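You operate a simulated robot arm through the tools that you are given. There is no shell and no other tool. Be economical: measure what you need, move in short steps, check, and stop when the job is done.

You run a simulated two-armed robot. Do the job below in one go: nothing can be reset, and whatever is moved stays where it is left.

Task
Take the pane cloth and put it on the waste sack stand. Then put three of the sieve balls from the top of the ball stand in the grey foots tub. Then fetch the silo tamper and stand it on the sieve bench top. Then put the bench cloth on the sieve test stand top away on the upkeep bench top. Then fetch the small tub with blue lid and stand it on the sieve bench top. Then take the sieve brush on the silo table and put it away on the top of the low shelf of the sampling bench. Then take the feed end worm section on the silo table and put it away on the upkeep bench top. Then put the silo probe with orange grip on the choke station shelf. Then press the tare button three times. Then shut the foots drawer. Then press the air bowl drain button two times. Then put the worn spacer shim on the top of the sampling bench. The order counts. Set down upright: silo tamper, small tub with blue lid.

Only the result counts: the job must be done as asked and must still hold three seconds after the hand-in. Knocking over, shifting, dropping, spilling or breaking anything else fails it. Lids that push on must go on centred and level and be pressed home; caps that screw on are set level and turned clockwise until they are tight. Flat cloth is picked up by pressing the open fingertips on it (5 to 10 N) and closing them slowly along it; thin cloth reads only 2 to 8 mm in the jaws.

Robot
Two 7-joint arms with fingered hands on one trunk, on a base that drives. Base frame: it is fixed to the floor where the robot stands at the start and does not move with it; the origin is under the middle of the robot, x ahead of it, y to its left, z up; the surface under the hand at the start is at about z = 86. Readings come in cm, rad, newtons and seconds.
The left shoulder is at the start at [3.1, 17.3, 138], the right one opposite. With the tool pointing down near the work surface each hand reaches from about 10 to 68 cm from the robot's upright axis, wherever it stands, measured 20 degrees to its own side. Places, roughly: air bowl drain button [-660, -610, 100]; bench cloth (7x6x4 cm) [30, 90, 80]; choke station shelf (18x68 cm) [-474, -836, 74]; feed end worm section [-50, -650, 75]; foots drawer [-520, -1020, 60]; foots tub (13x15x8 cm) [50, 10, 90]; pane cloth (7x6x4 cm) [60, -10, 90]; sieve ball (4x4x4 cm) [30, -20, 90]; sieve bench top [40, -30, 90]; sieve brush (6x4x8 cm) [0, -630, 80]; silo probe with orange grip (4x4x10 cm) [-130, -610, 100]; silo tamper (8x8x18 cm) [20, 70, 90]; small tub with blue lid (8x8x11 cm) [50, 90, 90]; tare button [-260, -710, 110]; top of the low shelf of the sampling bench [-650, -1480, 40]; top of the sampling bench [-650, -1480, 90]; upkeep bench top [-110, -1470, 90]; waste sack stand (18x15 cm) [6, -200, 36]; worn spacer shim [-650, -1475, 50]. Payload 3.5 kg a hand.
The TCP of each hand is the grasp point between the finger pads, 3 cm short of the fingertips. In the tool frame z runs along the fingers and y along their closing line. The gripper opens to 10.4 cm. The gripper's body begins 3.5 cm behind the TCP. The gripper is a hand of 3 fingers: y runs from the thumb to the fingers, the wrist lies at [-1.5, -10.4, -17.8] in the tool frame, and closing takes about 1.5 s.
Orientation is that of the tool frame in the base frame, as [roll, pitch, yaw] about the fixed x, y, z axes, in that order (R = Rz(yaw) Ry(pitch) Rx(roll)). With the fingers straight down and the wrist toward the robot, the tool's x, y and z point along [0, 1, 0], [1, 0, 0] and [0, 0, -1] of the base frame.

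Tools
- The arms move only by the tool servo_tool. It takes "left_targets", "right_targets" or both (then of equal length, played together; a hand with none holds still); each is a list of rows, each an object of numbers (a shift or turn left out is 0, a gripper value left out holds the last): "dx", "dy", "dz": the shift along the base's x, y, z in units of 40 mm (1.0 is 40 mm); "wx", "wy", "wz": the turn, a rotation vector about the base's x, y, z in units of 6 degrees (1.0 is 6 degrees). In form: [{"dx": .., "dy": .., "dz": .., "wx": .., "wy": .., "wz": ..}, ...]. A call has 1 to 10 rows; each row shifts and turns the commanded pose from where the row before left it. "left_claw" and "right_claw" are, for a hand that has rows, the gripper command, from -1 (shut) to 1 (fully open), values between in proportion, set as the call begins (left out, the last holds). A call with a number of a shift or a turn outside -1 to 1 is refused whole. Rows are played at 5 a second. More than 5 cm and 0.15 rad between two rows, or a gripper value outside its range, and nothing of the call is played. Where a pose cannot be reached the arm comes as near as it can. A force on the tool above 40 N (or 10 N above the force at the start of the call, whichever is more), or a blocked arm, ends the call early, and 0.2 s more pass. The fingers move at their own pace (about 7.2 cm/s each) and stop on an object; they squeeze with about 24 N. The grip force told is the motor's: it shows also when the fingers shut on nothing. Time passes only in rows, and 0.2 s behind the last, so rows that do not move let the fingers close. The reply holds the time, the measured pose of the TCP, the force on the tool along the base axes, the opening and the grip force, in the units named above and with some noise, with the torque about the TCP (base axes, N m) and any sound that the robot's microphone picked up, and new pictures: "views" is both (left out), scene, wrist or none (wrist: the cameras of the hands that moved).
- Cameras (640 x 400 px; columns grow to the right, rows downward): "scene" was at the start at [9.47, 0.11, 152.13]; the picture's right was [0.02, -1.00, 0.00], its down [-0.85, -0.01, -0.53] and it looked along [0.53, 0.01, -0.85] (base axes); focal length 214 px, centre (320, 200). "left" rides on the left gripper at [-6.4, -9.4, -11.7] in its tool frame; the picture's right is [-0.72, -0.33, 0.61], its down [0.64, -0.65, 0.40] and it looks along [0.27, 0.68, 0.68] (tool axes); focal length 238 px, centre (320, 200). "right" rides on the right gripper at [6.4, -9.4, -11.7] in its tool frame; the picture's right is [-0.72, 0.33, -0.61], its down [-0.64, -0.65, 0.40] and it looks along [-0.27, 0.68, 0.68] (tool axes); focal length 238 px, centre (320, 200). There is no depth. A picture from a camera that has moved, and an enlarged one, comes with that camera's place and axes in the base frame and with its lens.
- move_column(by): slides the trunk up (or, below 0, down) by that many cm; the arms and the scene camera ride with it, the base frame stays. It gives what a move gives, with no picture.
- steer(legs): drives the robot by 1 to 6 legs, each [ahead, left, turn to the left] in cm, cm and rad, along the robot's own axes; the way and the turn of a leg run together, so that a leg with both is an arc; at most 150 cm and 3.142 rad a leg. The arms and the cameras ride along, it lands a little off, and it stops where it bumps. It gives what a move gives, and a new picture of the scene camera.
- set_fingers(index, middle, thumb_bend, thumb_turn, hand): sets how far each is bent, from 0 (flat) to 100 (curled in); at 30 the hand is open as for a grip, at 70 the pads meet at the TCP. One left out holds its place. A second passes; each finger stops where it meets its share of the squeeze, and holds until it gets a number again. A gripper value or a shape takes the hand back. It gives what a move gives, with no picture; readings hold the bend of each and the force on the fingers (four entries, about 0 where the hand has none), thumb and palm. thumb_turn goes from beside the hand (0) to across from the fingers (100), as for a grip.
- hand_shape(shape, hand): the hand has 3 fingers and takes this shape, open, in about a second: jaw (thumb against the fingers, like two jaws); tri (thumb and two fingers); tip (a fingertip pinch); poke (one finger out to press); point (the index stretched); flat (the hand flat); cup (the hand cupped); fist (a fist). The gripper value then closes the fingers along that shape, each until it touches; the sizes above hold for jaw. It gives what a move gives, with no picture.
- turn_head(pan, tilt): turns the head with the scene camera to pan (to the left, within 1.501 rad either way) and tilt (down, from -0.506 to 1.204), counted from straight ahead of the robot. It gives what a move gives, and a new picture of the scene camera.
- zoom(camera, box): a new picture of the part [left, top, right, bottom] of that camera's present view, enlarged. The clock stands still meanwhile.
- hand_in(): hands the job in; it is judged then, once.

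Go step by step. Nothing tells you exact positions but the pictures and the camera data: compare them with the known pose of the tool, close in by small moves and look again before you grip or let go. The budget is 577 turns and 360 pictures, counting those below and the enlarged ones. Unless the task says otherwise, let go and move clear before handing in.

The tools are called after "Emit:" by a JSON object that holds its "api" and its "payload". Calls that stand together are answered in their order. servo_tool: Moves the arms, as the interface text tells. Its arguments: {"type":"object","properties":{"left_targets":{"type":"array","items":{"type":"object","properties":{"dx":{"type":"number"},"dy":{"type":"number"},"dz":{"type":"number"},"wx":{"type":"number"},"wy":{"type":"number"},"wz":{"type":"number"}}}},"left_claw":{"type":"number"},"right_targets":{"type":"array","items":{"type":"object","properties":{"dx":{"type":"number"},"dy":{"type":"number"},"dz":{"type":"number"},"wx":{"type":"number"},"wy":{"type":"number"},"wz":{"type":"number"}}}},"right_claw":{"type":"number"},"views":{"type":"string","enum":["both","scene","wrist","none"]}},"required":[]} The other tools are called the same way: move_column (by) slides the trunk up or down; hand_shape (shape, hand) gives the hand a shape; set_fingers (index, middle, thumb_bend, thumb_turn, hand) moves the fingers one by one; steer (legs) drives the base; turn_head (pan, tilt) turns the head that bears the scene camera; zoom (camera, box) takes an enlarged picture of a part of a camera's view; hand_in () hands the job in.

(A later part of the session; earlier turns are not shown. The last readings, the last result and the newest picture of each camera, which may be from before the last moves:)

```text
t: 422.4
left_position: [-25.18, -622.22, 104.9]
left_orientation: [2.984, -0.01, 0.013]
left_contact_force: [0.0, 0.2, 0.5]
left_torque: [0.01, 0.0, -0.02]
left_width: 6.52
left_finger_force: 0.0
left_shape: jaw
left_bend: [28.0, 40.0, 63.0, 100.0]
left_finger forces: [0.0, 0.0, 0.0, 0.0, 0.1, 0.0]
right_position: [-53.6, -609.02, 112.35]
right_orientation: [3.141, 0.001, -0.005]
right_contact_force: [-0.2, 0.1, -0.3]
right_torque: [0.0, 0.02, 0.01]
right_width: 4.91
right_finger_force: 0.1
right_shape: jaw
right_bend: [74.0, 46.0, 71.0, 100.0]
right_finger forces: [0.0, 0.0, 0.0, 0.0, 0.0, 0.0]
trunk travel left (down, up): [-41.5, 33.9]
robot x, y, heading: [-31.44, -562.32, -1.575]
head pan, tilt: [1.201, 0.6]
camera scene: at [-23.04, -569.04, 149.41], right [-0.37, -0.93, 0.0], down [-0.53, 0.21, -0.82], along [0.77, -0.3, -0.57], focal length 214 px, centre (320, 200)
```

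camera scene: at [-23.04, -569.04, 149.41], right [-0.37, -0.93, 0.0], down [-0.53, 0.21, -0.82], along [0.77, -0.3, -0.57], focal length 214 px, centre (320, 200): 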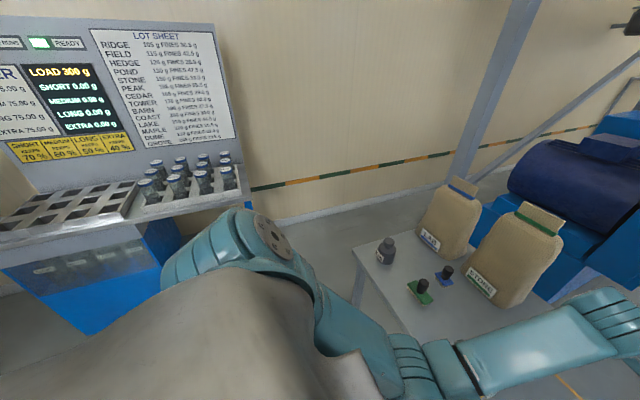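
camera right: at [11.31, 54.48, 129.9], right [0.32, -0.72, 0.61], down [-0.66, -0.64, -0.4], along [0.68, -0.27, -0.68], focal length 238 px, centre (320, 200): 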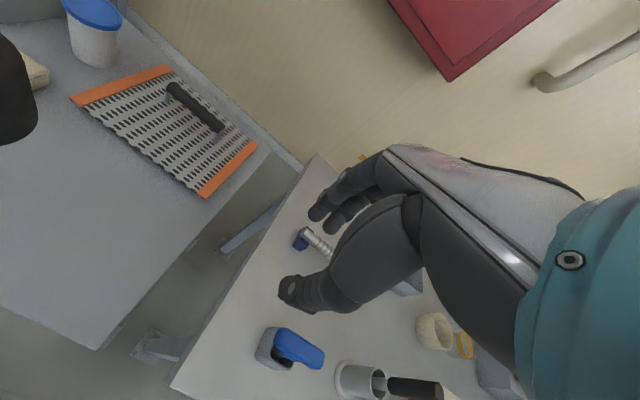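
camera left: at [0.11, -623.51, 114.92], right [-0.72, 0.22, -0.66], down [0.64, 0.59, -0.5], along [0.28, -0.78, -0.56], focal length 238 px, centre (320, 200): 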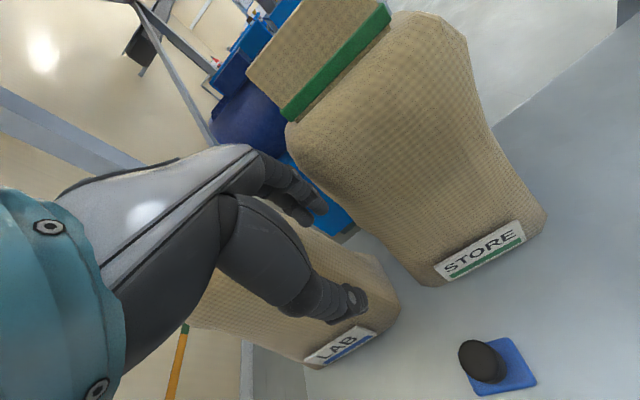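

Emit:
{"api": "servo_tool", "payload": {"left_targets": [{"dx": 0.9, "dy": 0.3, "wx": 0.5}, {"dx": 0.9, "dy": 0.3, "wx": 0.5}, {"dx": 0.9, "wx": 0.5}], "views": "none"}}

Emit:
{"api": "steer", "payload": {"legs": [[0, 19, 0]]}}

Emit:
{"api": "servo_tool", "payload": {"left_targets": [{"dz": -0.3}], "views": "wrist"}}

```text
t: 423.2
left_position: [-14.48, -619.78, 104.91]
left_orientation: [-3.137, -0.008, 0.009]
left_contact_force: [0.2, 0.3, -0.7]
left_torque: [0.0, 0.0, 0.0]
left_width: 6.5
left_finger_force: 0.0
left_shape: jaw
left_bend: [28.0, 40.0, 63.0, 100.0]
left_finger forces: [0.0, 0.0, 0.0, 0.0, 0.0, 0.0]
right_position: [-53.55, -609.03, 112.45]
right_orientation: [-3.141, 0.001, -0.005]
right_contact_force: [0.2, -0.1, -0.8]
right_torque: [0.02, 0.02, 0.02]
right_width: 4.92
right_finger_force: 0.0
right_shape: jaw
right_bend: [74.0, 46.0, 71.0, 100.0]
right_finger forces: [0.0, 0.0, 0.0, 0.0, 0.1, 0.0]
trunk travel left (down, up): [-41.5, 33.9]
robot x, y, heading: [-31.53, -562.42, -1.578]
head pan, tilt: [1.201, 0.6]
```

```text
t: 424.7
left_position: [4.35, -620.02, 104.85]
left_orientation: [-3.14, -0.01, 0.009]
left_contact_force: [-0.1, 0.5, -0.2]
left_torque: [0.02, -0.02, -0.01]
left_width: 6.51
left_finger_force: 0.0
left_shape: jaw
left_bend: [28.0, 40.0, 63.0, 100.0]
left_finger forces: [0.1, 0.0, 0.0, 0.0, 0.0, 0.1]
right_position: [-34.55, -608.98, 112.5]
right_orientation: [3.141, -0.001, -0.007]
right_contact_force: [0.7, 0.8, 0.0]
right_torque: [0.0, 0.02, -0.02]
right_width: 4.92
right_finger_force: 0.0
right_shape: jaw
right_bend: [74.0, 46.0, 71.0, 100.0]
right_finger forces: [0.0, 0.0, 0.0, 0.0, 0.1, 0.0]
trunk travel left (down, up): [-41.5, 33.9]
robot x, y, heading: [-12.17, -562.47, -1.576]
head pan, tilt: [1.201, 0.6]
camera scene: at [-3.99, -569.17, 149.41], right [-0.37, -0.93, 0.0], down [-0.53, 0.21, -0.82], along [0.77, -0.3, -0.57], focal length 214 px, centre (320, 200)
```

scene: 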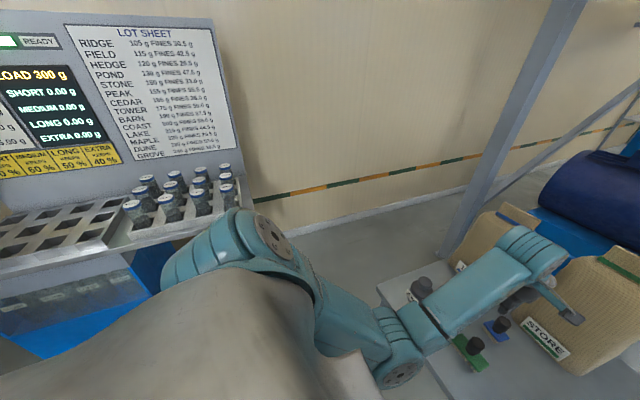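

```text
t: 425.1
left_position: [4.25, -619.99, 103.68]
left_orientation: [3.142, -0.011, 0.009]
left_contact_force: [-0.3, -0.9, 0.2]
left_torque: [0.0, -0.01, -0.02]
left_width: 6.53
left_finger_force: 0.0
left_shape: jaw
left_bend: [28.0, 40.0, 63.0, 100.0]
left_finger forces: [0.0, 0.0, 0.0, 0.0, 0.0, 0.0]
right_position: [-34.78, -608.99, 112.36]
right_orientation: [-3.141, -0.001, -0.008]
right_contact_force: [1.1, -0.4, 0.2]
right_torque: [0.01, -0.01, -0.02]
right_width: 4.92
right_finger_force: 0.0
right_shape: jaw
right_bend: [74.0, 46.0, 71.0, 100.0]
right_finger forces: [0.0, 0.1, 0.0, 0.0, 0.1, 0.0]
trunk travel left (down, up): [-41.5, 33.9]
robot x, y, heading: [-12.7, -562.11, -1.581]
head pan, tilt: [1.201, 0.6]
camera left: at [-2.16, -610.73, 115.15], right [-0.72, 0.32, -0.62], down [0.64, 0.66, -0.4], along [0.28, -0.68, -0.68], focal length 238 px, centre (320, 200)
```

left: 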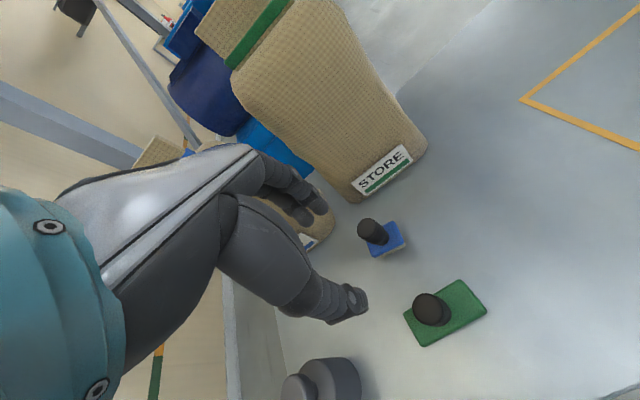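

Emit:
{"api": "steer", "payload": {"legs": [[10, 0, 0]]}}

Emit:
{"api": "servo_tool", "payload": {"left_targets": [{"dx": 0.4, "dy": -0.2, "dz": -0.5}, {"dz": -0.9}, {"dz": -0.9}], "left_claw": 0.2, "views": "wrist"}}

```text
t: 426.3
left_position: [4.27, -630.05, 103.75]
left_orientation: [-3.14, -0.01, 0.009]
left_contact_force: [-0.2, 1.2, -0.2]
left_torque: [0.0, 0.02, 0.02]
left_width: 6.52
left_finger_force: 0.0
left_shape: jaw
left_bend: [28.0, 40.0, 63.0, 100.0]
left_finger forces: [0.1, 0.0, 0.0, 0.0, 0.0, 0.0]
right_position: [-34.86, -618.94, 112.28]
right_orientation: [-3.141, 0.0, -0.01]
right_contact_force: [-0.4, 0.1, 0.1]
right_torque: [0.01, 0.0, 0.0]
right_width: 4.89
right_finger_force: 0.1
right_shape: jaw
right_bend: [74.0, 46.0, 71.0, 100.0]
right_finger forces: [0.0, 0.0, 0.0, 0.0, 0.0, 0.1]
trunk travel left (down, up): [-41.5, 33.9]
robot x, y, heading: [-12.61, -572.57, -1.575]
head pan, tilt: [1.201, 0.6]
camera scene: at [-4.15, -579.16, 149.41], right [-0.37, -0.93, 0.0], down [-0.53, 0.21, -0.82], along [0.77, -0.3, -0.57], focal length 214 px, centre (320, 200)
```

scene: 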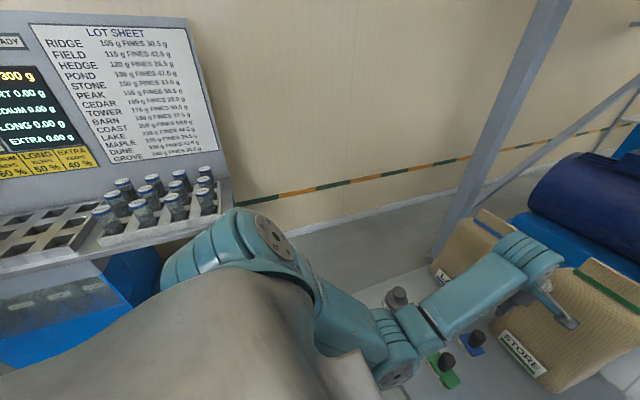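

```text
t: 427.1
left_position: [5.96, -630.7, 94.47]
left_orientation: [-3.139, -0.011, 0.007]
left_contact_force: [-0.3, 0.3, -1.5]
left_torque: [-0.03, 0.0, -0.01]
left_width: 6.29
left_finger_force: 0.1
left_shape: jaw
left_bend: [29.0, 40.0, 64.0, 100.0]
left_finger forces: [0.1, 0.1, 0.1, 0.0, 0.0, 0.0]
right_position: [-34.74, -619.03, 112.43]
right_orientation: [3.142, -0.001, -0.007]
right_contact_force: [0.3, -0.3, 0.6]
right_torque: [0.02, 0.01, 0.03]
right_width: 4.92
right_finger_force: 0.0
right_shape: jaw
right_bend: [74.0, 46.0, 71.0, 100.0]
right_finger forces: [0.0, 0.1, 0.0, 0.0, 0.0, 0.1]
trunk travel left (down, up): [-41.5, 33.9]
robot x, y, heading: [-12.31, -572.57, -1.576]
head pan, tilt: [1.201, 0.6]
camera left: at [-0.6, -621.49, 106.0], right [-0.72, 0.32, -0.62], down [0.64, 0.66, -0.4], along [0.28, -0.68, -0.68], focal length 238 px, centre (320, 200)
```

left: 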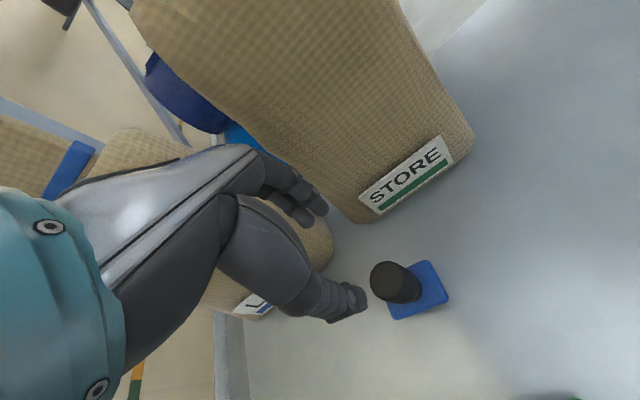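

Emit:
{"api": "servo_tool", "payload": {"left_targets": [{"dx": 0.08, "dy": 0.15, "dz": -0.8}, {"dz": -0.8}, {"dz": -0.6}], "views": "wrist"}}

```text
t: 427.9
left_position: [6.19, -630.04, 85.6]
left_orientation: [-3.14, -0.009, 0.01]
left_contact_force: [0.2, 0.9, 0.2]
left_torque: [0.01, 0.01, 0.01]
left_width: 6.29
left_finger_force: 0.1
left_shape: jaw
left_bend: [29.0, 41.0, 64.0, 100.0]
left_finger forces: [0.1, 0.0, 0.0, 0.0, 0.3, 0.0]
right_position: [-34.89, -618.96, 112.39]
right_orientation: [3.142, -0.001, -0.007]
right_contact_force: [0.1, 0.2, -0.4]
right_torque: [0.02, -0.01, 0.02]
right_width: 4.95
right_finger_force: 0.1
right_shape: jaw
right_bend: [74.0, 46.0, 71.0, 100.0]
right_finger forces: [0.1, 0.0, 0.0, 0.1, 0.0, 0.0]
trunk travel left (down, up): [-41.5, 33.9]
robot x, y, heading: [-12.51, -572.65, -1.575]
head pan, tilt: [1.201, 0.6]
camera left: at [-0.29, -620.81, 97.12], right [-0.72, 0.32, -0.62], down [0.64, 0.66, -0.4], along [0.28, -0.68, -0.68], focal length 238 px, centre (320, 200)
```

left: 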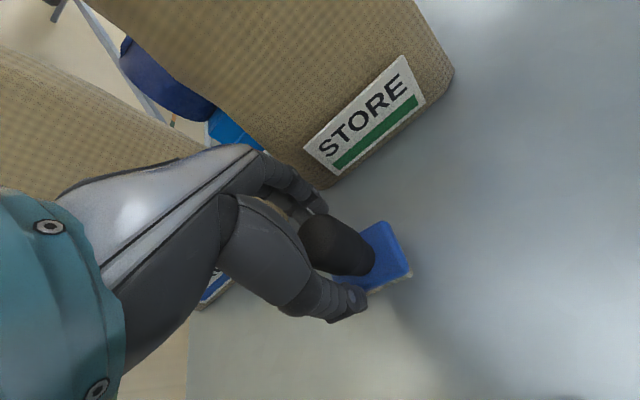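

Emit:
{"api": "servo_tool", "payload": {"left_targets": [{"dz": -0.4}, {"dz": -0.4}], "views": "none"}}

Emit:
{"api": "servo_tool", "payload": {"left_targets": [{}, {}, {}, {}, {}, {}], "left_claw": -1, "views": "wrist"}}

```text
t: 428.5
left_position: [6.07, -630.9, 83.64]
left_orientation: [3.116, -0.005, 0.011]
left_contact_force: [0.9, 5.7, 18.7]
left_torque: [0.35, 0.2, -0.04]
left_width: 6.32
left_finger_force: 0.0
left_shape: jaw
left_bend: [29.0, 41.0, 64.0, 100.0]
left_finger forces: [0.0, 0.0, 0.0, 0.0, 17.4, 0.0]
right_position: [-34.85, -618.87, 112.28]
right_orientation: [3.14, 0.0, -0.008]
right_contact_force: [-0.9, -0.6, 0.4]
right_torque: [0.03, -0.01, 0.01]
right_width: 4.89
right_finger_force: 0.1
right_shape: jaw
right_bend: [74.0, 46.0, 71.0, 100.0]
right_finger forces: [0.0, 0.2, 0.0, 0.0, 0.0, 0.0]
trunk travel left (down, up): [-41.5, 33.9]
robot x, y, heading: [-12.64, -572.51, -1.575]
head pan, tilt: [1.201, 0.6]
stopped in row 2 (left hand): the force on the tool passed its limit at 42 N (the readings are from after the stop); the commanded pose is now the measured one
```

```text
t: 429.9
left_position: [6.23, -630.68, 83.55]
left_orientation: [3.119, -0.006, 0.009]
left_contact_force: [3.3, 2.7, 15.3]
left_torque: [0.12, 0.16, -0.04]
left_width: 2.93
left_finger_force: 24.0
left_shape: jaw
left_bend: [65.0, 66.0, 70.0, 100.0]
left_finger forces: [16.4, 7.9, 0.1, 0.0, 40.5, 0.0]
right_position: [-34.76, -618.78, 112.54]
right_orientation: [3.14, 0.001, -0.008]
right_contact_force: [0.6, 0.9, 0.2]
right_torque: [0.02, 0.03, -0.01]
right_width: 4.89
right_finger_force: 0.1
right_shape: jaw
right_bend: [74.0, 46.0, 71.0, 100.0]
right_finger forces: [0.0, 0.0, 0.1, 0.0, 0.0, 0.1]
trunk travel left (down, up): [-41.5, 33.9]
robot x, y, heading: [-12.8, -572.46, -1.575]
head pan, tilt: [1.201, 0.6]
camera left: at [-0.28, -621.17, 94.8], right [-0.72, 0.31, -0.63], down [0.64, 0.65, -0.41], along [0.28, -0.7, -0.66], focal length 238 px, centre (320, 200)
```

left: 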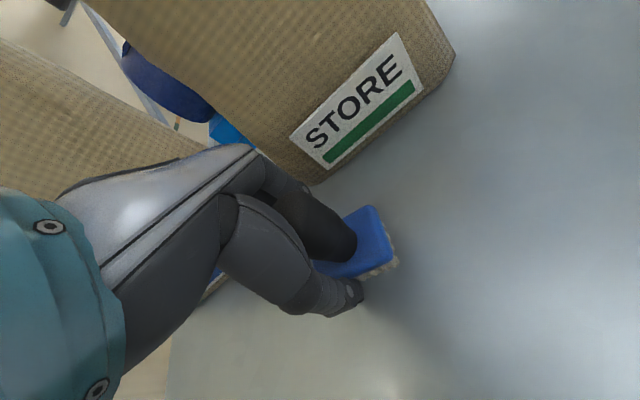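

Gripped the brush knob. Lift and look.

Emit:
{"api": "servo_tool", "payload": {"left_targets": [{"dz": 0.3}, {"dz": 0.6}, {"dz": 0.8}, {"dz": 0.8, "dy": 0.4}, {"dz": 0.8, "dy": 0.4}], "views": "wrist"}}

```text
t: 431.1
left_position: [6.09, -627.48, 96.62]
left_orientation: [3.123, -0.007, 0.012]
left_contact_force: [0.3, -0.3, 0.0]
left_torque: [-0.03, 0.0, -0.03]
left_width: 2.83
left_finger_force: 24.6
left_shape: jaw
left_bend: [65.0, 67.0, 70.0, 100.0]
left_finger forces: [18.3, 7.8, 0.0, 0.1, 30.7, 0.0]
right_position: [-34.76, -618.93, 112.32]
right_orientation: [3.141, 0.0, -0.008]
right_contact_force: [0.6, 0.0, 0.4]
right_torque: [0.02, 0.0, 0.01]
right_width: 4.87
right_finger_force: 0.0
right_shape: jaw
right_bend: [74.0, 46.0, 71.0, 100.0]
right_finger forces: [0.0, 0.0, 0.1, 0.0, 0.0, 0.0]
trunk travel left (down, up): [-41.5, 33.9]
robot x, y, heading: [-12.58, -571.99, -1.578]
head pan, tilt: [1.201, 0.6]
camera left: at [-0.31, -618.08, 107.9], right [-0.72, 0.31, -0.62], down [0.64, 0.65, -0.41], along [0.28, -0.69, -0.66], focal length 238 px, centre (320, 200)
```

left: 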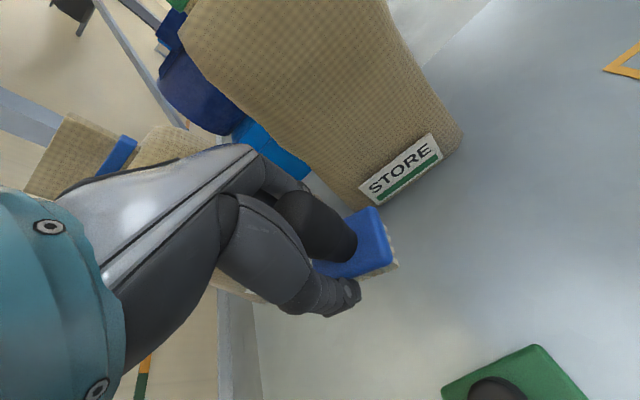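

Brush held. Now the worm section near [-47.5, -648] with the right hand: retract the left hand up and back, then reposition.

Emit:
{"api": "servo_tool", "payload": {"left_targets": [{"dz": 0.8, "dy": 0.6}, {"dz": 0.8, "dy": 0.6}, {"dz": 0.8, "dy": 0.6}, {"dz": 0.8, "dy": 0.5}], "views": "none"}}

Emit:
{"api": "steer", "payload": {"legs": [[0, -18, 0], [8, 0, 0]]}}

Emit:
{"api": "turn_head", "payload": {"pan": -0.1, "tilt": 0.95}}

```text
t: 432.1
left_position: [6.2, -618.2, 109.38]
left_orientation: [3.124, -0.008, 0.011]
left_contact_force: [-0.4, -0.2, -0.6]
left_torque: [-0.01, -0.06, -0.03]
left_width: 2.79
left_finger_force: 24.1
left_shape: jaw
left_bend: [65.0, 67.0, 70.0, 100.0]
left_finger forces: [18.4, 7.5, 0.0, 0.0, 29.8, 0.0]
right_position: [-34.83, -618.86, 112.54]
right_orientation: [-3.141, -0.001, -0.007]
right_contact_force: [0.7, -0.1, -0.4]
right_torque: [0.0, 0.01, 0.01]
right_width: 4.92
right_finger_force: 0.1
right_shape: jaw
right_bend: [74.0, 46.0, 71.0, 100.0]
right_finger forces: [0.0, 0.0, 0.0, 0.0, 0.0, 0.0]
trunk travel left (down, up): [-41.5, 33.9]
robot x, y, heading: [-12.88, -572.5, -1.58]
head pan, tilt: [1.201, 0.6]
```

```text
t: 434.3
left_position: [-11.73, -626.22, 109.38]
left_orientation: [3.121, -0.007, 0.009]
left_contact_force: [0.2, -0.4, -0.5]
left_torque: [0.02, -0.03, 0.0]
left_width: 2.8
left_finger_force: 24.2
left_shape: jaw
left_bend: [65.0, 67.0, 70.0, 100.0]
left_finger forces: [18.5, 7.5, 0.0, 0.0, 29.6, 0.0]
right_position: [-52.65, -626.84, 112.19]
right_orientation: [-3.141, 0.0, -0.009]
right_contact_force: [0.4, -0.2, 0.8]
right_torque: [0.02, 0.0, 0.05]
right_width: 4.91
right_finger_force: 0.0
right_shape: jaw
right_bend: [74.0, 46.0, 71.0, 100.0]
right_finger forces: [0.0, 0.0, 0.0, 0.1, 0.1, 0.0]
trunk travel left (down, up): [-41.5, 33.9]
robot x, y, heading: [-30.55, -580.09, -1.575]
head pan, tilt: [1.201, 0.6]
camera scene: at [-22.01, -586.97, 149.41], right [-0.37, -0.93, 0.0], down [-0.53, 0.21, -0.82], along [0.77, -0.3, -0.57], focal length 214 px, centre (320, 200)
```

scene: 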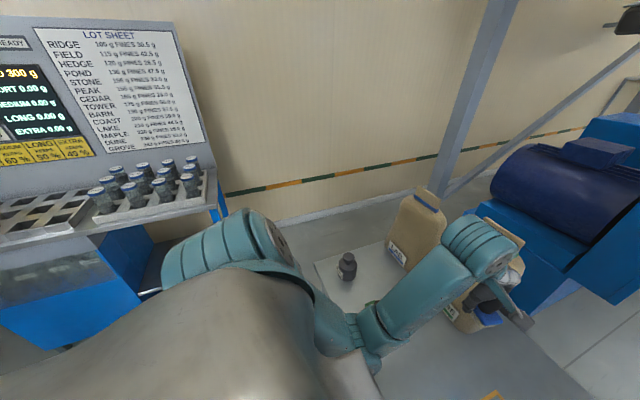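

```text
t: 435.8
left_position: [-11.69, -626.17, 109.39]
left_orientation: [3.123, -0.007, 0.011]
left_contact_force: [-0.2, 0.7, -1.0]
left_torque: [0.0, -0.05, 0.02]
left_width: 2.81
left_finger_force: 23.8
left_shape: jaw
left_bend: [65.0, 67.0, 70.0, 100.0]
left_finger forces: [18.5, 7.5, 0.0, 0.0, 29.7, 0.0]
right_position: [-52.72, -626.67, 112.41]
right_orientation: [3.14, -0.002, -0.007]
right_contact_force: [-0.2, -0.6, 0.0]
right_torque: [0.01, -0.01, -0.01]
right_width: 4.91
right_finger_force: 0.1
right_shape: jaw
right_bend: [74.0, 46.0, 71.0, 100.0]
right_finger forces: [0.1, 0.0, 0.0, 0.1, 0.0, 0.0]
trunk travel left (down, up): [-41.5, 33.9]
robot x, y, heading: [-30.63, -580.3, -1.577]
head pan, tilt: [-0.099, 0.949]
camera scene: at [-31.01, -590.84, 146.57], right [-0.99, 0.11, 0.0], down [0.09, 0.81, -0.58], along [-0.06, -0.58, -0.81], focal length 214 px, centre (320, 200)
```

scene: 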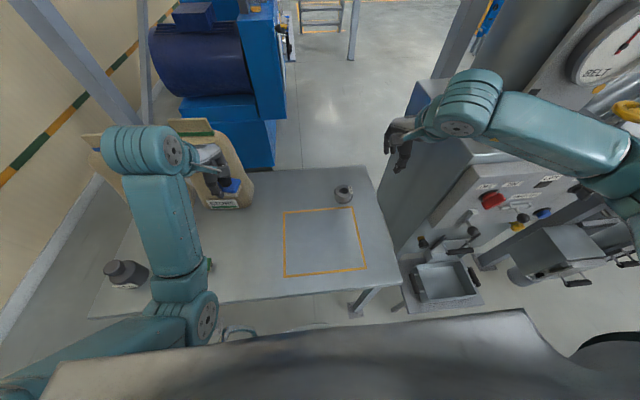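

Emit:
{"api": "zoom", "payload": {"camera": "right", "box": [0, 0, 640, 400]}}

Emit:
{"api": "zoom", "payload": {"camera": "scene", "box": [280, 150, 420, 240]}}

```text
1.00 times, centred on (320, 200) of right (not enlarged: the box is as wide or as high as the picture)
camera zoom: at [-46.22, -617.43, 123.93], right [-0.72, -0.32, 0.61], down [-0.64, 0.66, -0.4], along [-0.27, -0.68, -0.68], focal length 238 px, centre (320, 200)
```

zoom: 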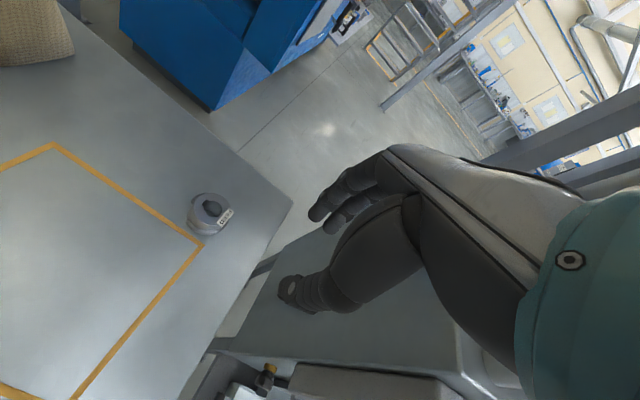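

```text
4.44 times, centred on (350, 195) of scene
camera zoom: at [-31.01, -590.84, 146.57], right [-0.99, 0.11, 0.0], down [0.09, 0.81, -0.58], along [-0.06, -0.58, -0.81], focal length 953 px, centre (187, 222)
```

zoom: 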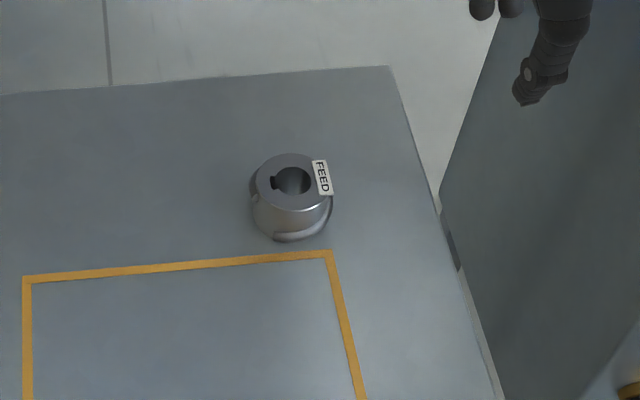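

Emit:
{"api": "steer", "payload": {"legs": [[3, 6, 0]]}}

Emit:
{"api": "servo_tool", "payload": {"right_targets": [{"dx": 0.35, "dy": -0.9}, {"dx": 0, "dy": -0.9}, {"dy": -0.9}, {"dy": -0.3, "dz": -0.7}, {"dz": -0.8}], "right_claw": 1, "views": "both"}}

```text
t: 436.8
left_position: [-5.79, -629.18, 109.23]
left_orientation: [3.124, -0.006, 0.011]
left_contact_force: [0.1, 0.2, -1.6]
left_torque: [-0.01, -0.02, 0.03]
left_width: 2.82
left_finger_force: 23.8
left_shape: jaw
left_bend: [65.0, 67.0, 70.0, 100.0]
left_finger forces: [18.4, 7.5, 0.0, 0.1, 29.6, 0.0]
right_position: [-46.69, -629.81, 112.34]
right_orientation: [3.142, 0.0, -0.008]
right_contact_force: [0.8, -0.6, 1.2]
right_torque: [0.02, -0.03, 0.0]
right_width: 4.9
right_finger_force: 0.1
right_shape: jaw
right_bend: [74.0, 46.0, 71.0, 100.0]
right_finger forces: [0.0, 0.0, 0.0, 0.0, 0.0, 0.0]
trunk travel left (down, up): [-41.5, 33.9]
robot x, y, heading: [-24.67, -583.07, -1.579]
head pan, tilt: [-0.099, 0.949]
camera scene: at [-25.01, -593.93, 146.57], right [-0.99, 0.11, 0.0], down [0.09, 0.81, -0.58], along [-0.06, -0.58, -0.81], focal length 214 px, centre (320, 200)
```

scene: 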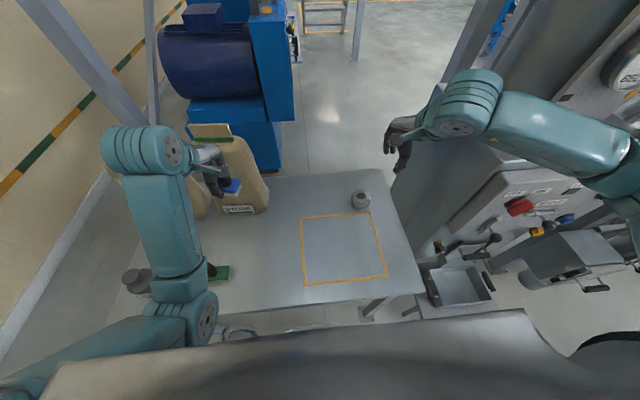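

```text
t: 438.0
left_position: [-5.78, -629.18, 109.33]
left_orientation: [3.123, -0.005, 0.011]
left_contact_force: [-0.1, -0.2, -1.1]
left_torque: [0.0, 0.0, 0.01]
left_width: 2.79
left_finger_force: 24.3
left_shape: jaw
left_bend: [65.0, 67.0, 70.0, 100.0]
left_finger forces: [18.5, 7.5, 0.1, 0.0, 29.5, 0.0]
right_position: [-45.5, -641.76, 106.39]
right_orientation: [-3.141, 0.0, -0.007]
right_contact_force: [-0.3, -0.4, -0.1]
right_torque: [0.0, -0.01, -0.02]
right_width: 10.41
right_finger_force: 0.1
right_shape: jaw
right_bend: [30.0, 30.0, 30.0, 98.0]
right_finger forces: [0.0, 0.0, 0.0, 0.0, 0.1, 0.0]
trunk travel left (down, up): [-41.5, 33.9]
robot x, y, heading: [-24.54, -583.32, -1.578]
head pan, tilt: [-0.099, 0.949]
camera scene: at [-25.14, -593.89, 146.57], right [-0.99, 0.11, 0.0], down [0.09, 0.81, -0.58], along [-0.06, -0.58, -0.81], focal length 214 px, centre (320, 200)
camera right: at [-39.02, -632.49, 117.93], right [-0.72, -0.32, 0.61], down [-0.64, 0.66, -0.4], along [-0.27, -0.68, -0.68], focal length 238 px, centre (320, 200)
```

scene: 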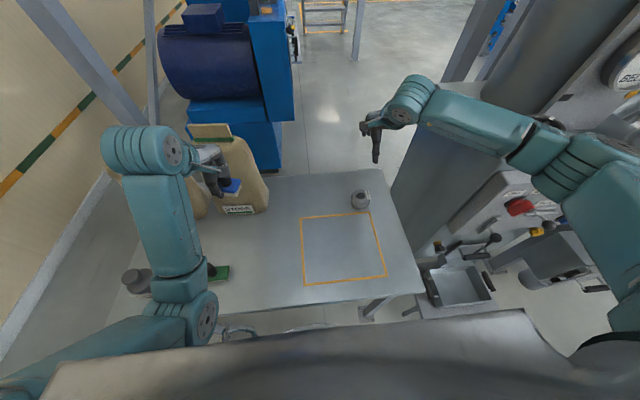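
right: 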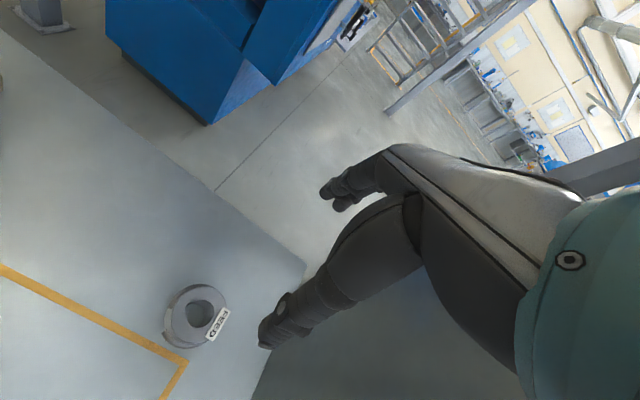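

Emit:
{"api": "servo_tool", "payload": {"right_targets": [{"dx": -0.1, "dy": 0.5}, {"dz": -0.9}, {"dz": -0.9}, {"dz": -0.9}, {"dz": -0.9}], "views": "wrist"}}

```text
t: 439.2
left_position: [-5.92, -629.09, 109.38]
left_orientation: [3.122, -0.006, 0.01]
left_contact_force: [1.2, -0.7, -0.2]
left_torque: [-0.04, -0.03, -0.03]
left_width: 2.81
left_finger_force: 24.1
left_shape: jaw
left_bend: [65.0, 67.0, 70.0, 100.0]
left_finger forces: [18.5, 7.5, 0.0, 0.0, 29.5, 0.0]
right_position: [-45.83, -639.84, 91.93]
right_orientation: [-3.141, 0.001, -0.009]
right_contact_force: [0.0, -0.1, 0.3]
right_torque: [-0.02, 0.01, -0.03]
right_width: 10.37
right_finger_force: 0.1
right_shape: jaw
right_bend: [30.0, 30.0, 30.0, 98.0]
right_finger forces: [0.1, 0.1, 0.1, 0.1, 0.0, 0.1]
trunk travel left (down, up): [-41.5, 33.9]
robot x, y, heading: [-24.64, -582.84, -1.576]
head pan, tilt: [-0.099, 0.949]
camera right: at [-39.4, -630.54, 103.53], right [-0.72, -0.32, 0.61], down [-0.64, 0.66, -0.41], along [-0.27, -0.68, -0.68], focal length 238 px, centre (320, 200)
```

right: 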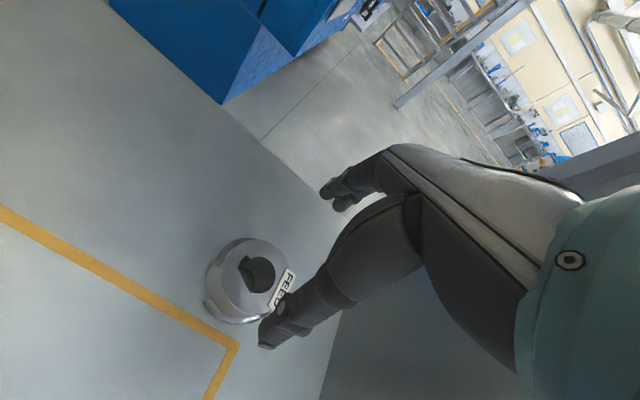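

Emit:
{"api": "servo_tool", "payload": {"right_targets": [{"dx": -0.1, "dz": -0.8}, {"dz": -0.8}, {"dz": -0.6}], "views": "wrist"}}

```text
t: 440.0
left_position: [-5.97, -629.07, 109.55]
left_orientation: [3.123, -0.008, 0.01]
left_contact_force: [-0.1, 0.4, -1.9]
left_torque: [-0.01, -0.02, 0.03]
left_width: 2.82
left_finger_force: 23.9
left_shape: jaw
left_bend: [65.0, 67.0, 70.0, 100.0]
left_finger forces: [18.6, 7.5, 0.0, 0.1, 29.4, 0.0]
right_position: [-46.25, -639.63, 83.29]
right_orientation: [3.141, -0.001, -0.009]
right_contact_force: [-1.1, 3.1, 2.9]
right_torque: [0.09, -0.04, 0.05]
right_width: 10.41
right_finger_force: 0.0
right_shape: jaw
right_bend: [30.0, 30.0, 29.0, 98.0]
right_finger forces: [0.0, 0.1, 0.0, 0.0, 3.6, 0.1]
trunk travel left (down, up): [-41.5, 33.9]
robot x, y, heading: [-24.67, -583.07, -1.582]
head pan, tilt: [-0.099, 0.949]
camera right: at [-39.78, -630.36, 94.76], right [-0.72, -0.32, 0.61], down [-0.63, 0.66, -0.4], along [-0.27, -0.68, -0.68], focal length 238 px, centre (320, 200)
```

right: 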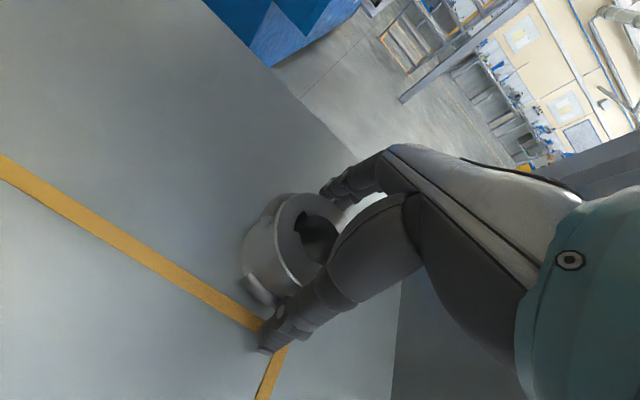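

Emit:
{"api": "zoom", "payload": {"camera": "right", "box": [220, 150, 420, 350]}}

```text
2.00 times, centred on (320, 250) of right
camera zoom: at [-39.78, -630.36, 94.76], right [-0.72, -0.32, 0.61], down [-0.63, 0.66, -0.4], along [-0.27, -0.68, -0.68], focal length 477 px, centre (320, 100)
```

zoom: 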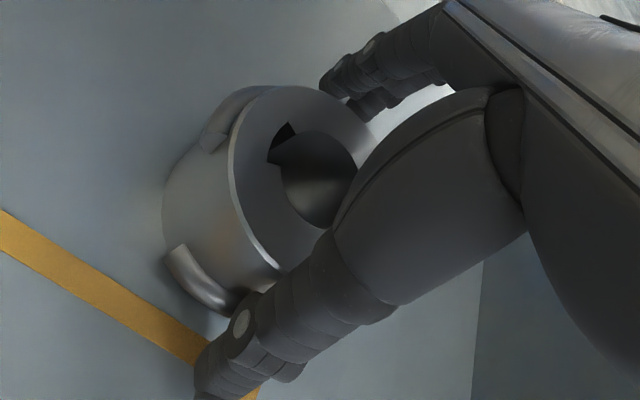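

Emit:
{"api": "servo_tool", "payload": {"right_targets": [{"dz": 0.1, "dx": -0.15}, {}], "views": "none"}}

Emit:
{"api": "servo_tool", "payload": {"right_targets": [{}, {}, {}, {}, {}, {}], "right_claw": -1, "views": "wrist"}}

```text
t: 440.6
left_position: [-5.81, -629.22, 109.44]
left_orientation: [3.123, -0.008, 0.008]
left_contact_force: [0.0, -0.5, -1.7]
left_torque: [0.0, 0.0, 0.0]
left_width: 2.78
left_finger_force: 24.4
left_shape: jaw
left_bend: [65.0, 67.0, 70.0, 100.0]
left_finger forces: [18.5, 7.5, 0.1, 0.0, 29.4, 0.1]
right_position: [-46.72, -639.79, 83.45]
right_orientation: [-3.142, 0.001, -0.007]
right_contact_force: [-0.3, 0.8, 0.0]
right_torque: [-0.03, -0.01, -0.01]
right_width: 10.39
right_finger_force: 0.0
right_shape: jaw
right_bend: [30.0, 30.0, 29.0, 97.0]
right_finger forces: [0.1, 0.1, 0.1, 0.0, 0.5, 0.1]
trunk travel left (down, up): [-41.5, 33.9]
robot x, y, heading: [-24.36, -583.02, -1.581]
head pan, tilt: [-0.099, 0.949]
```

```text
t: 442.0
left_position: [-5.88, -629.11, 109.51]
left_orientation: [3.122, -0.008, 0.011]
left_contact_force: [0.5, -0.1, -0.9]
left_torque: [0.0, 0.04, -0.02]
left_width: 2.81
left_finger_force: 24.1
left_shape: jaw
left_bend: [65.0, 67.0, 70.0, 100.0]
left_finger forces: [18.5, 7.6, 0.0, 0.0, 29.5, 0.1]
right_position: [-46.81, -639.89, 83.65]
right_orientation: [3.141, 0.0, -0.007]
right_contact_force: [-3.3, -3.8, 5.5]
right_torque: [-0.43, 0.13, -0.06]
right_width: 3.91
right_finger_force: 24.0
right_shape: jaw
right_bend: [59.0, 70.0, 50.0, 98.0]
right_finger forces: [19.2, 9.7, 0.0, 0.0, 24.4, 0.1]
trunk travel left (down, up): [-41.5, 33.9]
robot x, y, heading: [-24.79, -583.29, -1.575]
head pan, tilt: [-0.099, 0.949]
camera right: at [-40.42, -630.49, 95.24], right [-0.72, -0.32, 0.61], down [-0.64, 0.66, -0.41], along [-0.27, -0.68, -0.68], focal length 238 px, centre (320, 200)
```

right: 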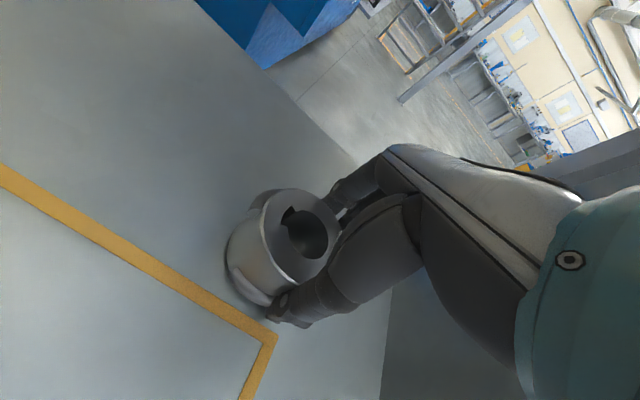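

Emit:
{"api": "servo_tool", "payload": {"right_targets": [{"dz": 0.15}, {"dz": 0.2}, {}], "views": "wrist"}}

Emit:
{"api": "zoom", "payload": {"camera": "scene", "box": [300, 130, 440, 240]}}

```text
t: 442.8
left_position: [-5.76, -629.19, 109.46]
left_orientation: [3.123, -0.006, 0.01]
left_contact_force: [-0.1, -0.3, -0.6]
left_torque: [-0.02, -0.02, 0.03]
left_width: 2.8
left_finger_force: 24.2
left_shape: jaw
left_bend: [65.0, 67.0, 70.0, 100.0]
left_finger forces: [18.5, 7.5, 0.0, 0.0, 29.4, 0.0]
right_position: [-46.93, -639.73, 84.89]
right_orientation: [-3.139, 0.0, -0.007]
right_contact_force: [0.5, 0.4, -5.9]
right_torque: [-0.08, 0.08, -0.01]
right_width: 3.91
right_finger_force: 24.6
right_shape: jaw
right_bend: [71.0, 70.0, 50.0, 99.0]
right_finger forces: [14.1, 6.5, 0.0, 0.0, 20.0, 0.0]
trunk travel left (down, up): [-41.5, 33.9]
robot x, y, heading: [-24.8, -583.07, -1.572]
head pan, tilt: [-0.099, 0.949]
camera right: at [-40.35, -630.43, 96.48], right [-0.72, -0.32, 0.61], down [-0.64, 0.66, -0.4], along [-0.27, -0.68, -0.68], focal length 238 px, centre (320, 200)
```

right: 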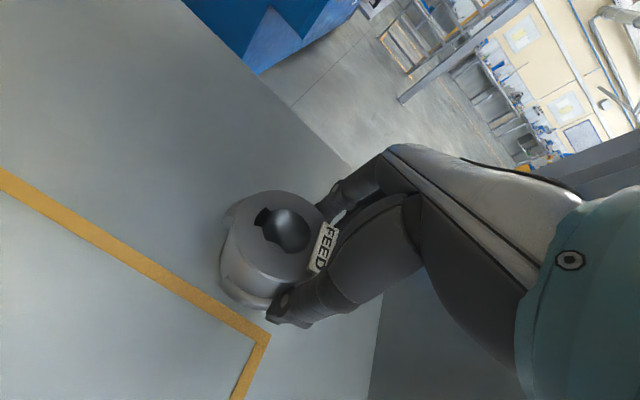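

```text
3.64 times, centred on (370, 185) of scene
camera zoom: at [-25.15, -593.92, 146.56], right [-0.99, 0.11, 0.0], down [0.09, 0.81, -0.58], along [-0.06, -0.58, -0.81], focal length 780 px, centre (138, 254)
```

zoom: 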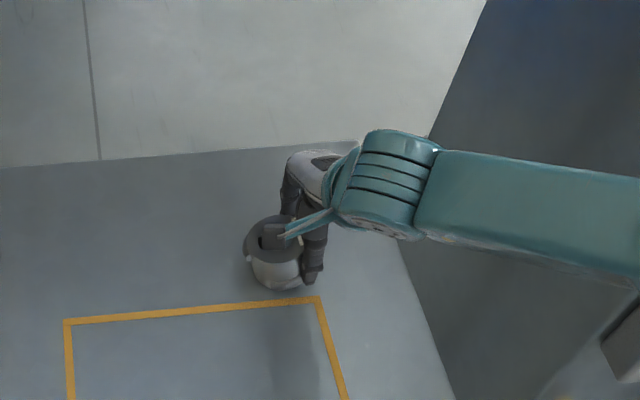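

The ring is gripped off-centre; set it back down and regrip more to its middle.

Emit:
{"api": "servo_tool", "payload": {"right_targets": [{"dz": -0.2}, {"dz": -0.12}, {}], "views": "none"}}

Emit:
{"api": "servo_tool", "payload": {"right_targets": [{}, {}, {}, {}, {}], "right_claw": 1, "views": "none"}}

Emit:
{"api": "servo_tool", "payload": {"right_targets": [{"dz": 0.5}, {"dz": 0.8}, {"dz": 0.8}], "views": "wrist"}}

Emit:
{"api": "zoom", "payload": {"camera": "scene", "box": [300, 130, 440, 240]}}

```text
t: 443.6
left_position: [-5.75, -629.19, 109.36]
left_orientation: [3.123, -0.007, 0.012]
left_contact_force: [0.7, 1.3, -0.4]
left_torque: [0.03, -0.01, -0.02]
left_width: 2.81
left_finger_force: 23.1
left_shape: jaw
left_bend: [65.0, 67.0, 70.0, 100.0]
left_finger forces: [18.5, 7.6, 0.0, 0.0, 29.4, 0.0]
right_position: [-46.78, -639.8, 83.7]
right_orientation: [3.141, -0.001, -0.005]
right_contact_force: [-0.2, 0.0, 0.0]
right_torque: [-0.03, 0.02, 0.02]
right_width: 1.34
right_finger_force: 24.4
right_shape: jaw
right_bend: [73.0, 70.0, 67.0, 100.0]
right_finger forces: [0.0, 0.1, 0.0, 0.1, 0.0, 0.0]
trunk travel left (down, up): [-41.5, 33.9]
robot x, y, heading: [-24.39, -582.63, -1.578]
head pan, tilt: [-0.099, 0.949]
```

```text
t: 444.8
left_position: [-5.82, -629.09, 109.37]
left_orientation: [3.122, -0.006, 0.01]
left_contact_force: [0.7, 0.0, -0.8]
left_torque: [-0.02, -0.06, 0.0]
left_width: 2.8
left_finger_force: 23.6
left_shape: jaw
left_bend: [65.0, 67.0, 70.0, 100.0]
left_finger forces: [18.4, 7.5, 0.1, 0.1, 29.2, 0.1]
right_position: [-46.86, -639.73, 83.81]
right_orientation: [3.141, -0.001, -0.007]
right_contact_force: [-0.1, 0.0, 1.0]
right_torque: [0.0, 0.01, -0.01]
right_width: 10.37
right_finger_force: 0.1
right_shape: jaw
right_bend: [30.0, 30.0, 30.0, 98.0]
right_finger forces: [0.0, 0.1, 0.1, 0.0, 0.0, 0.2]
trunk travel left (down, up): [-41.5, 33.9]
robot x, y, heading: [-24.73, -583.16, -1.579]
head pan, tilt: [-0.099, 0.949]
```

```text
t: 445.6
left_position: [-5.76, -629.05, 109.36]
left_orientation: [3.122, -0.007, 0.012]
left_contact_force: [0.5, -0.6, -0.9]
left_torque: [-0.03, -0.02, 0.0]
left_width: 2.79
left_finger_force: 24.2
left_shape: jaw
left_bend: [65.0, 67.0, 70.0, 100.0]
left_finger forces: [18.5, 7.5, 0.0, 0.1, 29.2, 0.0]
right_position: [-46.74, -639.56, 92.13]
right_orientation: [3.14, 0.002, -0.007]
right_contact_force: [-0.1, 0.4, -0.7]
right_torque: [0.0, 0.01, 0.02]
right_width: 10.35
right_finger_force: 0.1
right_shape: jaw
right_bend: [30.0, 30.0, 30.0, 98.0]
right_finger forces: [0.0, 0.0, 0.0, 0.1, 0.0, 0.0]
trunk travel left (down, up): [-41.5, 33.9]
robot x, y, heading: [-24.93, -582.94, -1.577]
head pan, tilt: [-0.099, 0.949]
camera right: at [-40.35, -630.43, 103.69], right [-0.72, -0.32, 0.61], down [-0.64, 0.66, -0.4], along [-0.27, -0.68, -0.68], focal length 238 px, centre (320, 200)
```

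right: 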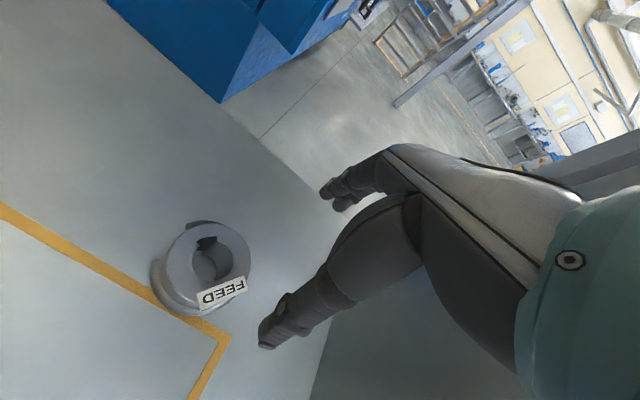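

```text
3.64 times, centred on (370, 185) of scene
camera zoom: at [-25.13, -593.84, 146.57], right [-0.99, 0.11, 0.0], down [0.09, 0.81, -0.58], along [-0.06, -0.58, -0.81], focal length 780 px, centre (138, 254)
```

zoom: 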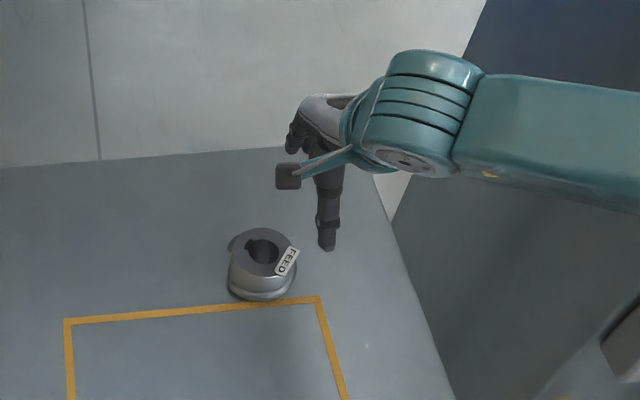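

Emit:
{"api": "servo_tool", "payload": {"right_targets": [{"dx": 0.93, "dy": 0.1}, {"dz": -0.7}, {}], "views": "wrist"}}

Emit:
{"api": "zoom", "payload": {"camera": "scene", "box": [300, 130, 440, 240]}}

```text
t: 446.4
left_position: [-5.73, -629.23, 109.38]
left_orientation: [3.123, -0.007, 0.011]
left_contact_force: [-0.4, 0.5, -0.5]
left_torque: [-0.01, -0.02, 0.03]
left_width: 2.79
left_finger_force: 24.1
left_shape: jaw
left_bend: [65.0, 67.0, 70.0, 100.0]
left_finger forces: [18.4, 7.4, 0.0, 0.1, 29.2, 0.0]
right_position: [-43.03, -639.37, 89.19]
right_orientation: [-3.141, -0.001, -0.007]
right_contact_force: [-0.4, -0.1, -0.7]
right_torque: [0.0, 0.02, 0.04]
right_width: 10.38
right_finger_force: 0.0
right_shape: jaw
right_bend: [30.0, 30.0, 30.0, 98.0]
right_finger forces: [0.0, 0.0, 0.0, 0.1, 0.1, 0.0]
trunk travel left (down, up): [-41.5, 33.9]
robot x, y, heading: [-24.54, -583.28, -1.573]
head pan, tilt: [-0.099, 0.949]
camera right: at [-36.58, -630.09, 100.89], right [-0.72, -0.32, 0.61], down [-0.64, 0.66, -0.4], along [-0.27, -0.68, -0.68], focal length 238 px, centre (320, 200)
```

right: 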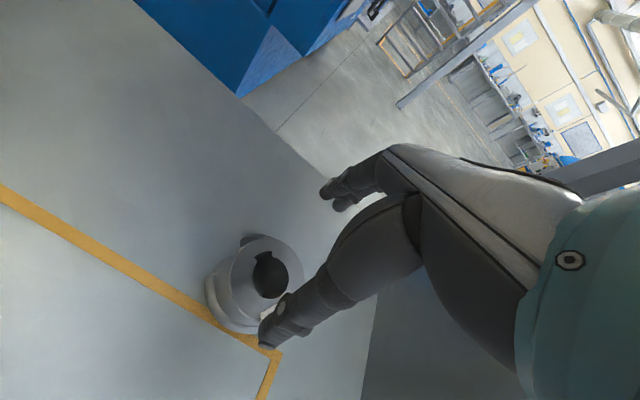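

```text
3.64 times, centred on (370, 185) of scene
camera zoom: at [-25.09, -593.85, 146.57], right [-0.99, 0.11, 0.0], down [0.09, 0.81, -0.58], along [-0.06, -0.58, -0.81], focal length 780 px, centre (138, 254)
```

zoom: 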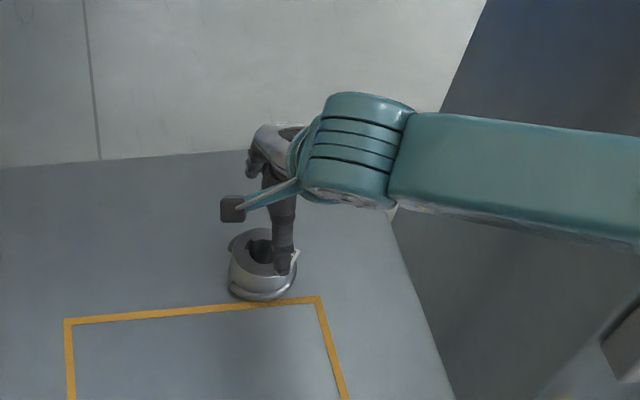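

Emit:
{"api": "servo_tool", "payload": {"right_targets": [{"dz": -0.6, "dx": -0.05}, {"dz": -0.6}, {"dz": -0.2}], "views": "wrist"}}

```text
t: 447.2
left_position: [-5.78, -629.09, 109.42]
left_orientation: [3.121, -0.007, 0.01]
left_contact_force: [0.0, -0.6, -1.3]
left_torque: [0.01, -0.01, 0.03]
left_width: 2.76
left_finger_force: 24.1
left_shape: jaw
left_bend: [65.0, 67.0, 70.0, 100.0]
left_finger forces: [18.5, 7.4, 0.0, 0.1, 29.1, 0.0]
right_position: [-43.22, -639.25, 83.71]
right_orientation: [-3.142, 0.001, -0.007]
right_contact_force: [-0.7, 3.5, 5.5]
right_torque: [0.25, -0.03, 0.08]
right_width: 10.38
right_finger_force: 0.1
right_shape: jaw
right_bend: [30.0, 30.0, 26.0, 98.0]
right_finger forces: [0.0, 0.0, 0.0, 0.0, 6.0, 0.0]
trunk travel left (down, up): [-41.5, 33.9]
robot x, y, heading: [-24.56, -583.02, -1.573]
head pan, tilt: [-0.099, 0.949]
camera right: at [-36.84, -630.02, 95.3], right [-0.72, -0.32, 0.61], down [-0.64, 0.66, -0.41], along [-0.27, -0.68, -0.68], focal length 238 px, centre (320, 200)
```

right: 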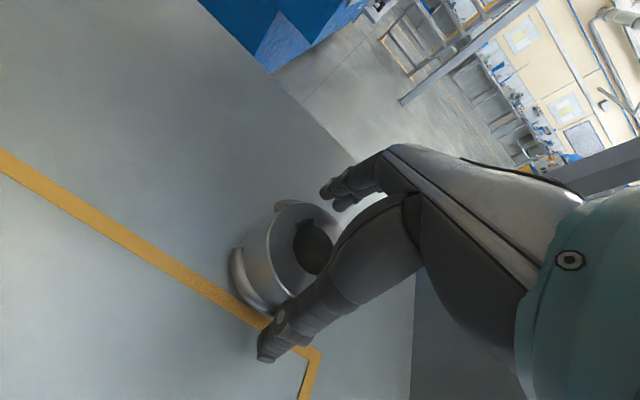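

Emit:
{"api": "servo_tool", "payload": {"right_targets": [{"dz": 0.15}, {"dy": 0.2}, {"dz": -0.15}, {}], "views": "none"}}

```text
t: 448.2
left_position: [-5.87, -629.17, 109.39]
left_orientation: [3.122, -0.006, 0.009]
left_contact_force: [0.0, -0.1, -0.3]
left_torque: [-0.05, 0.03, 0.0]
left_width: 2.79
left_finger_force: 23.9
left_shape: jaw
left_bend: [65.0, 67.0, 70.0, 100.0]
left_finger forces: [18.5, 7.4, 0.0, 0.1, 29.1, 0.0]
right_position: [-43.34, -638.52, 83.66]
right_orientation: [-3.141, 0.001, -0.008]
right_contact_force: [0.0, 0.3, -0.5]
right_torque: [0.02, -0.01, 0.04]
right_width: 10.38
right_finger_force: 0.1
right_shape: jaw
right_bend: [30.0, 30.0, 30.0, 98.0]
right_finger forces: [0.1, 0.1, 0.0, 0.1, 0.1, 0.1]
trunk travel left (down, up): [-41.5, 33.9]
robot x, y, heading: [-24.26, -582.97, -1.575]
head pan, tilt: [-0.099, 0.949]
```

Emit:
{"api": "servo_tool", "payload": {"right_targets": [{"dz": -0.2}, {"dz": -0.15}, {}], "views": "none"}}

```text
t: 449.0
left_position: [-5.77, -628.89, 109.56]
left_orientation: [3.119, -0.008, 0.01]
left_contact_force: [0.5, -1.0, -1.3]
left_torque: [-0.02, -0.01, -0.01]
left_width: 2.8
left_finger_force: 24.1
left_shape: jaw
left_bend: [65.0, 67.0, 70.0, 100.0]
left_finger forces: [18.5, 7.3, 0.0, 0.0, 29.1, 0.0]
right_position: [-43.17, -638.44, 82.84]
right_orientation: [3.134, -0.001, -0.007]
right_contact_force: [-2.3, 6.0, 32.3]
right_torque: [-1.63, 0.33, -0.14]
right_width: 10.18
right_finger_force: 0.1
right_shape: jaw
right_bend: [30.0, 30.0, 30.0, 98.0]
right_finger forces: [0.4, 29.6, 0.0, 0.0, 2.2, 0.1]
trunk travel left (down, up): [-41.5, 33.9]
robot x, y, heading: [-24.35, -582.82, -1.582]
head pan, tilt: [-0.099, 0.949]
```

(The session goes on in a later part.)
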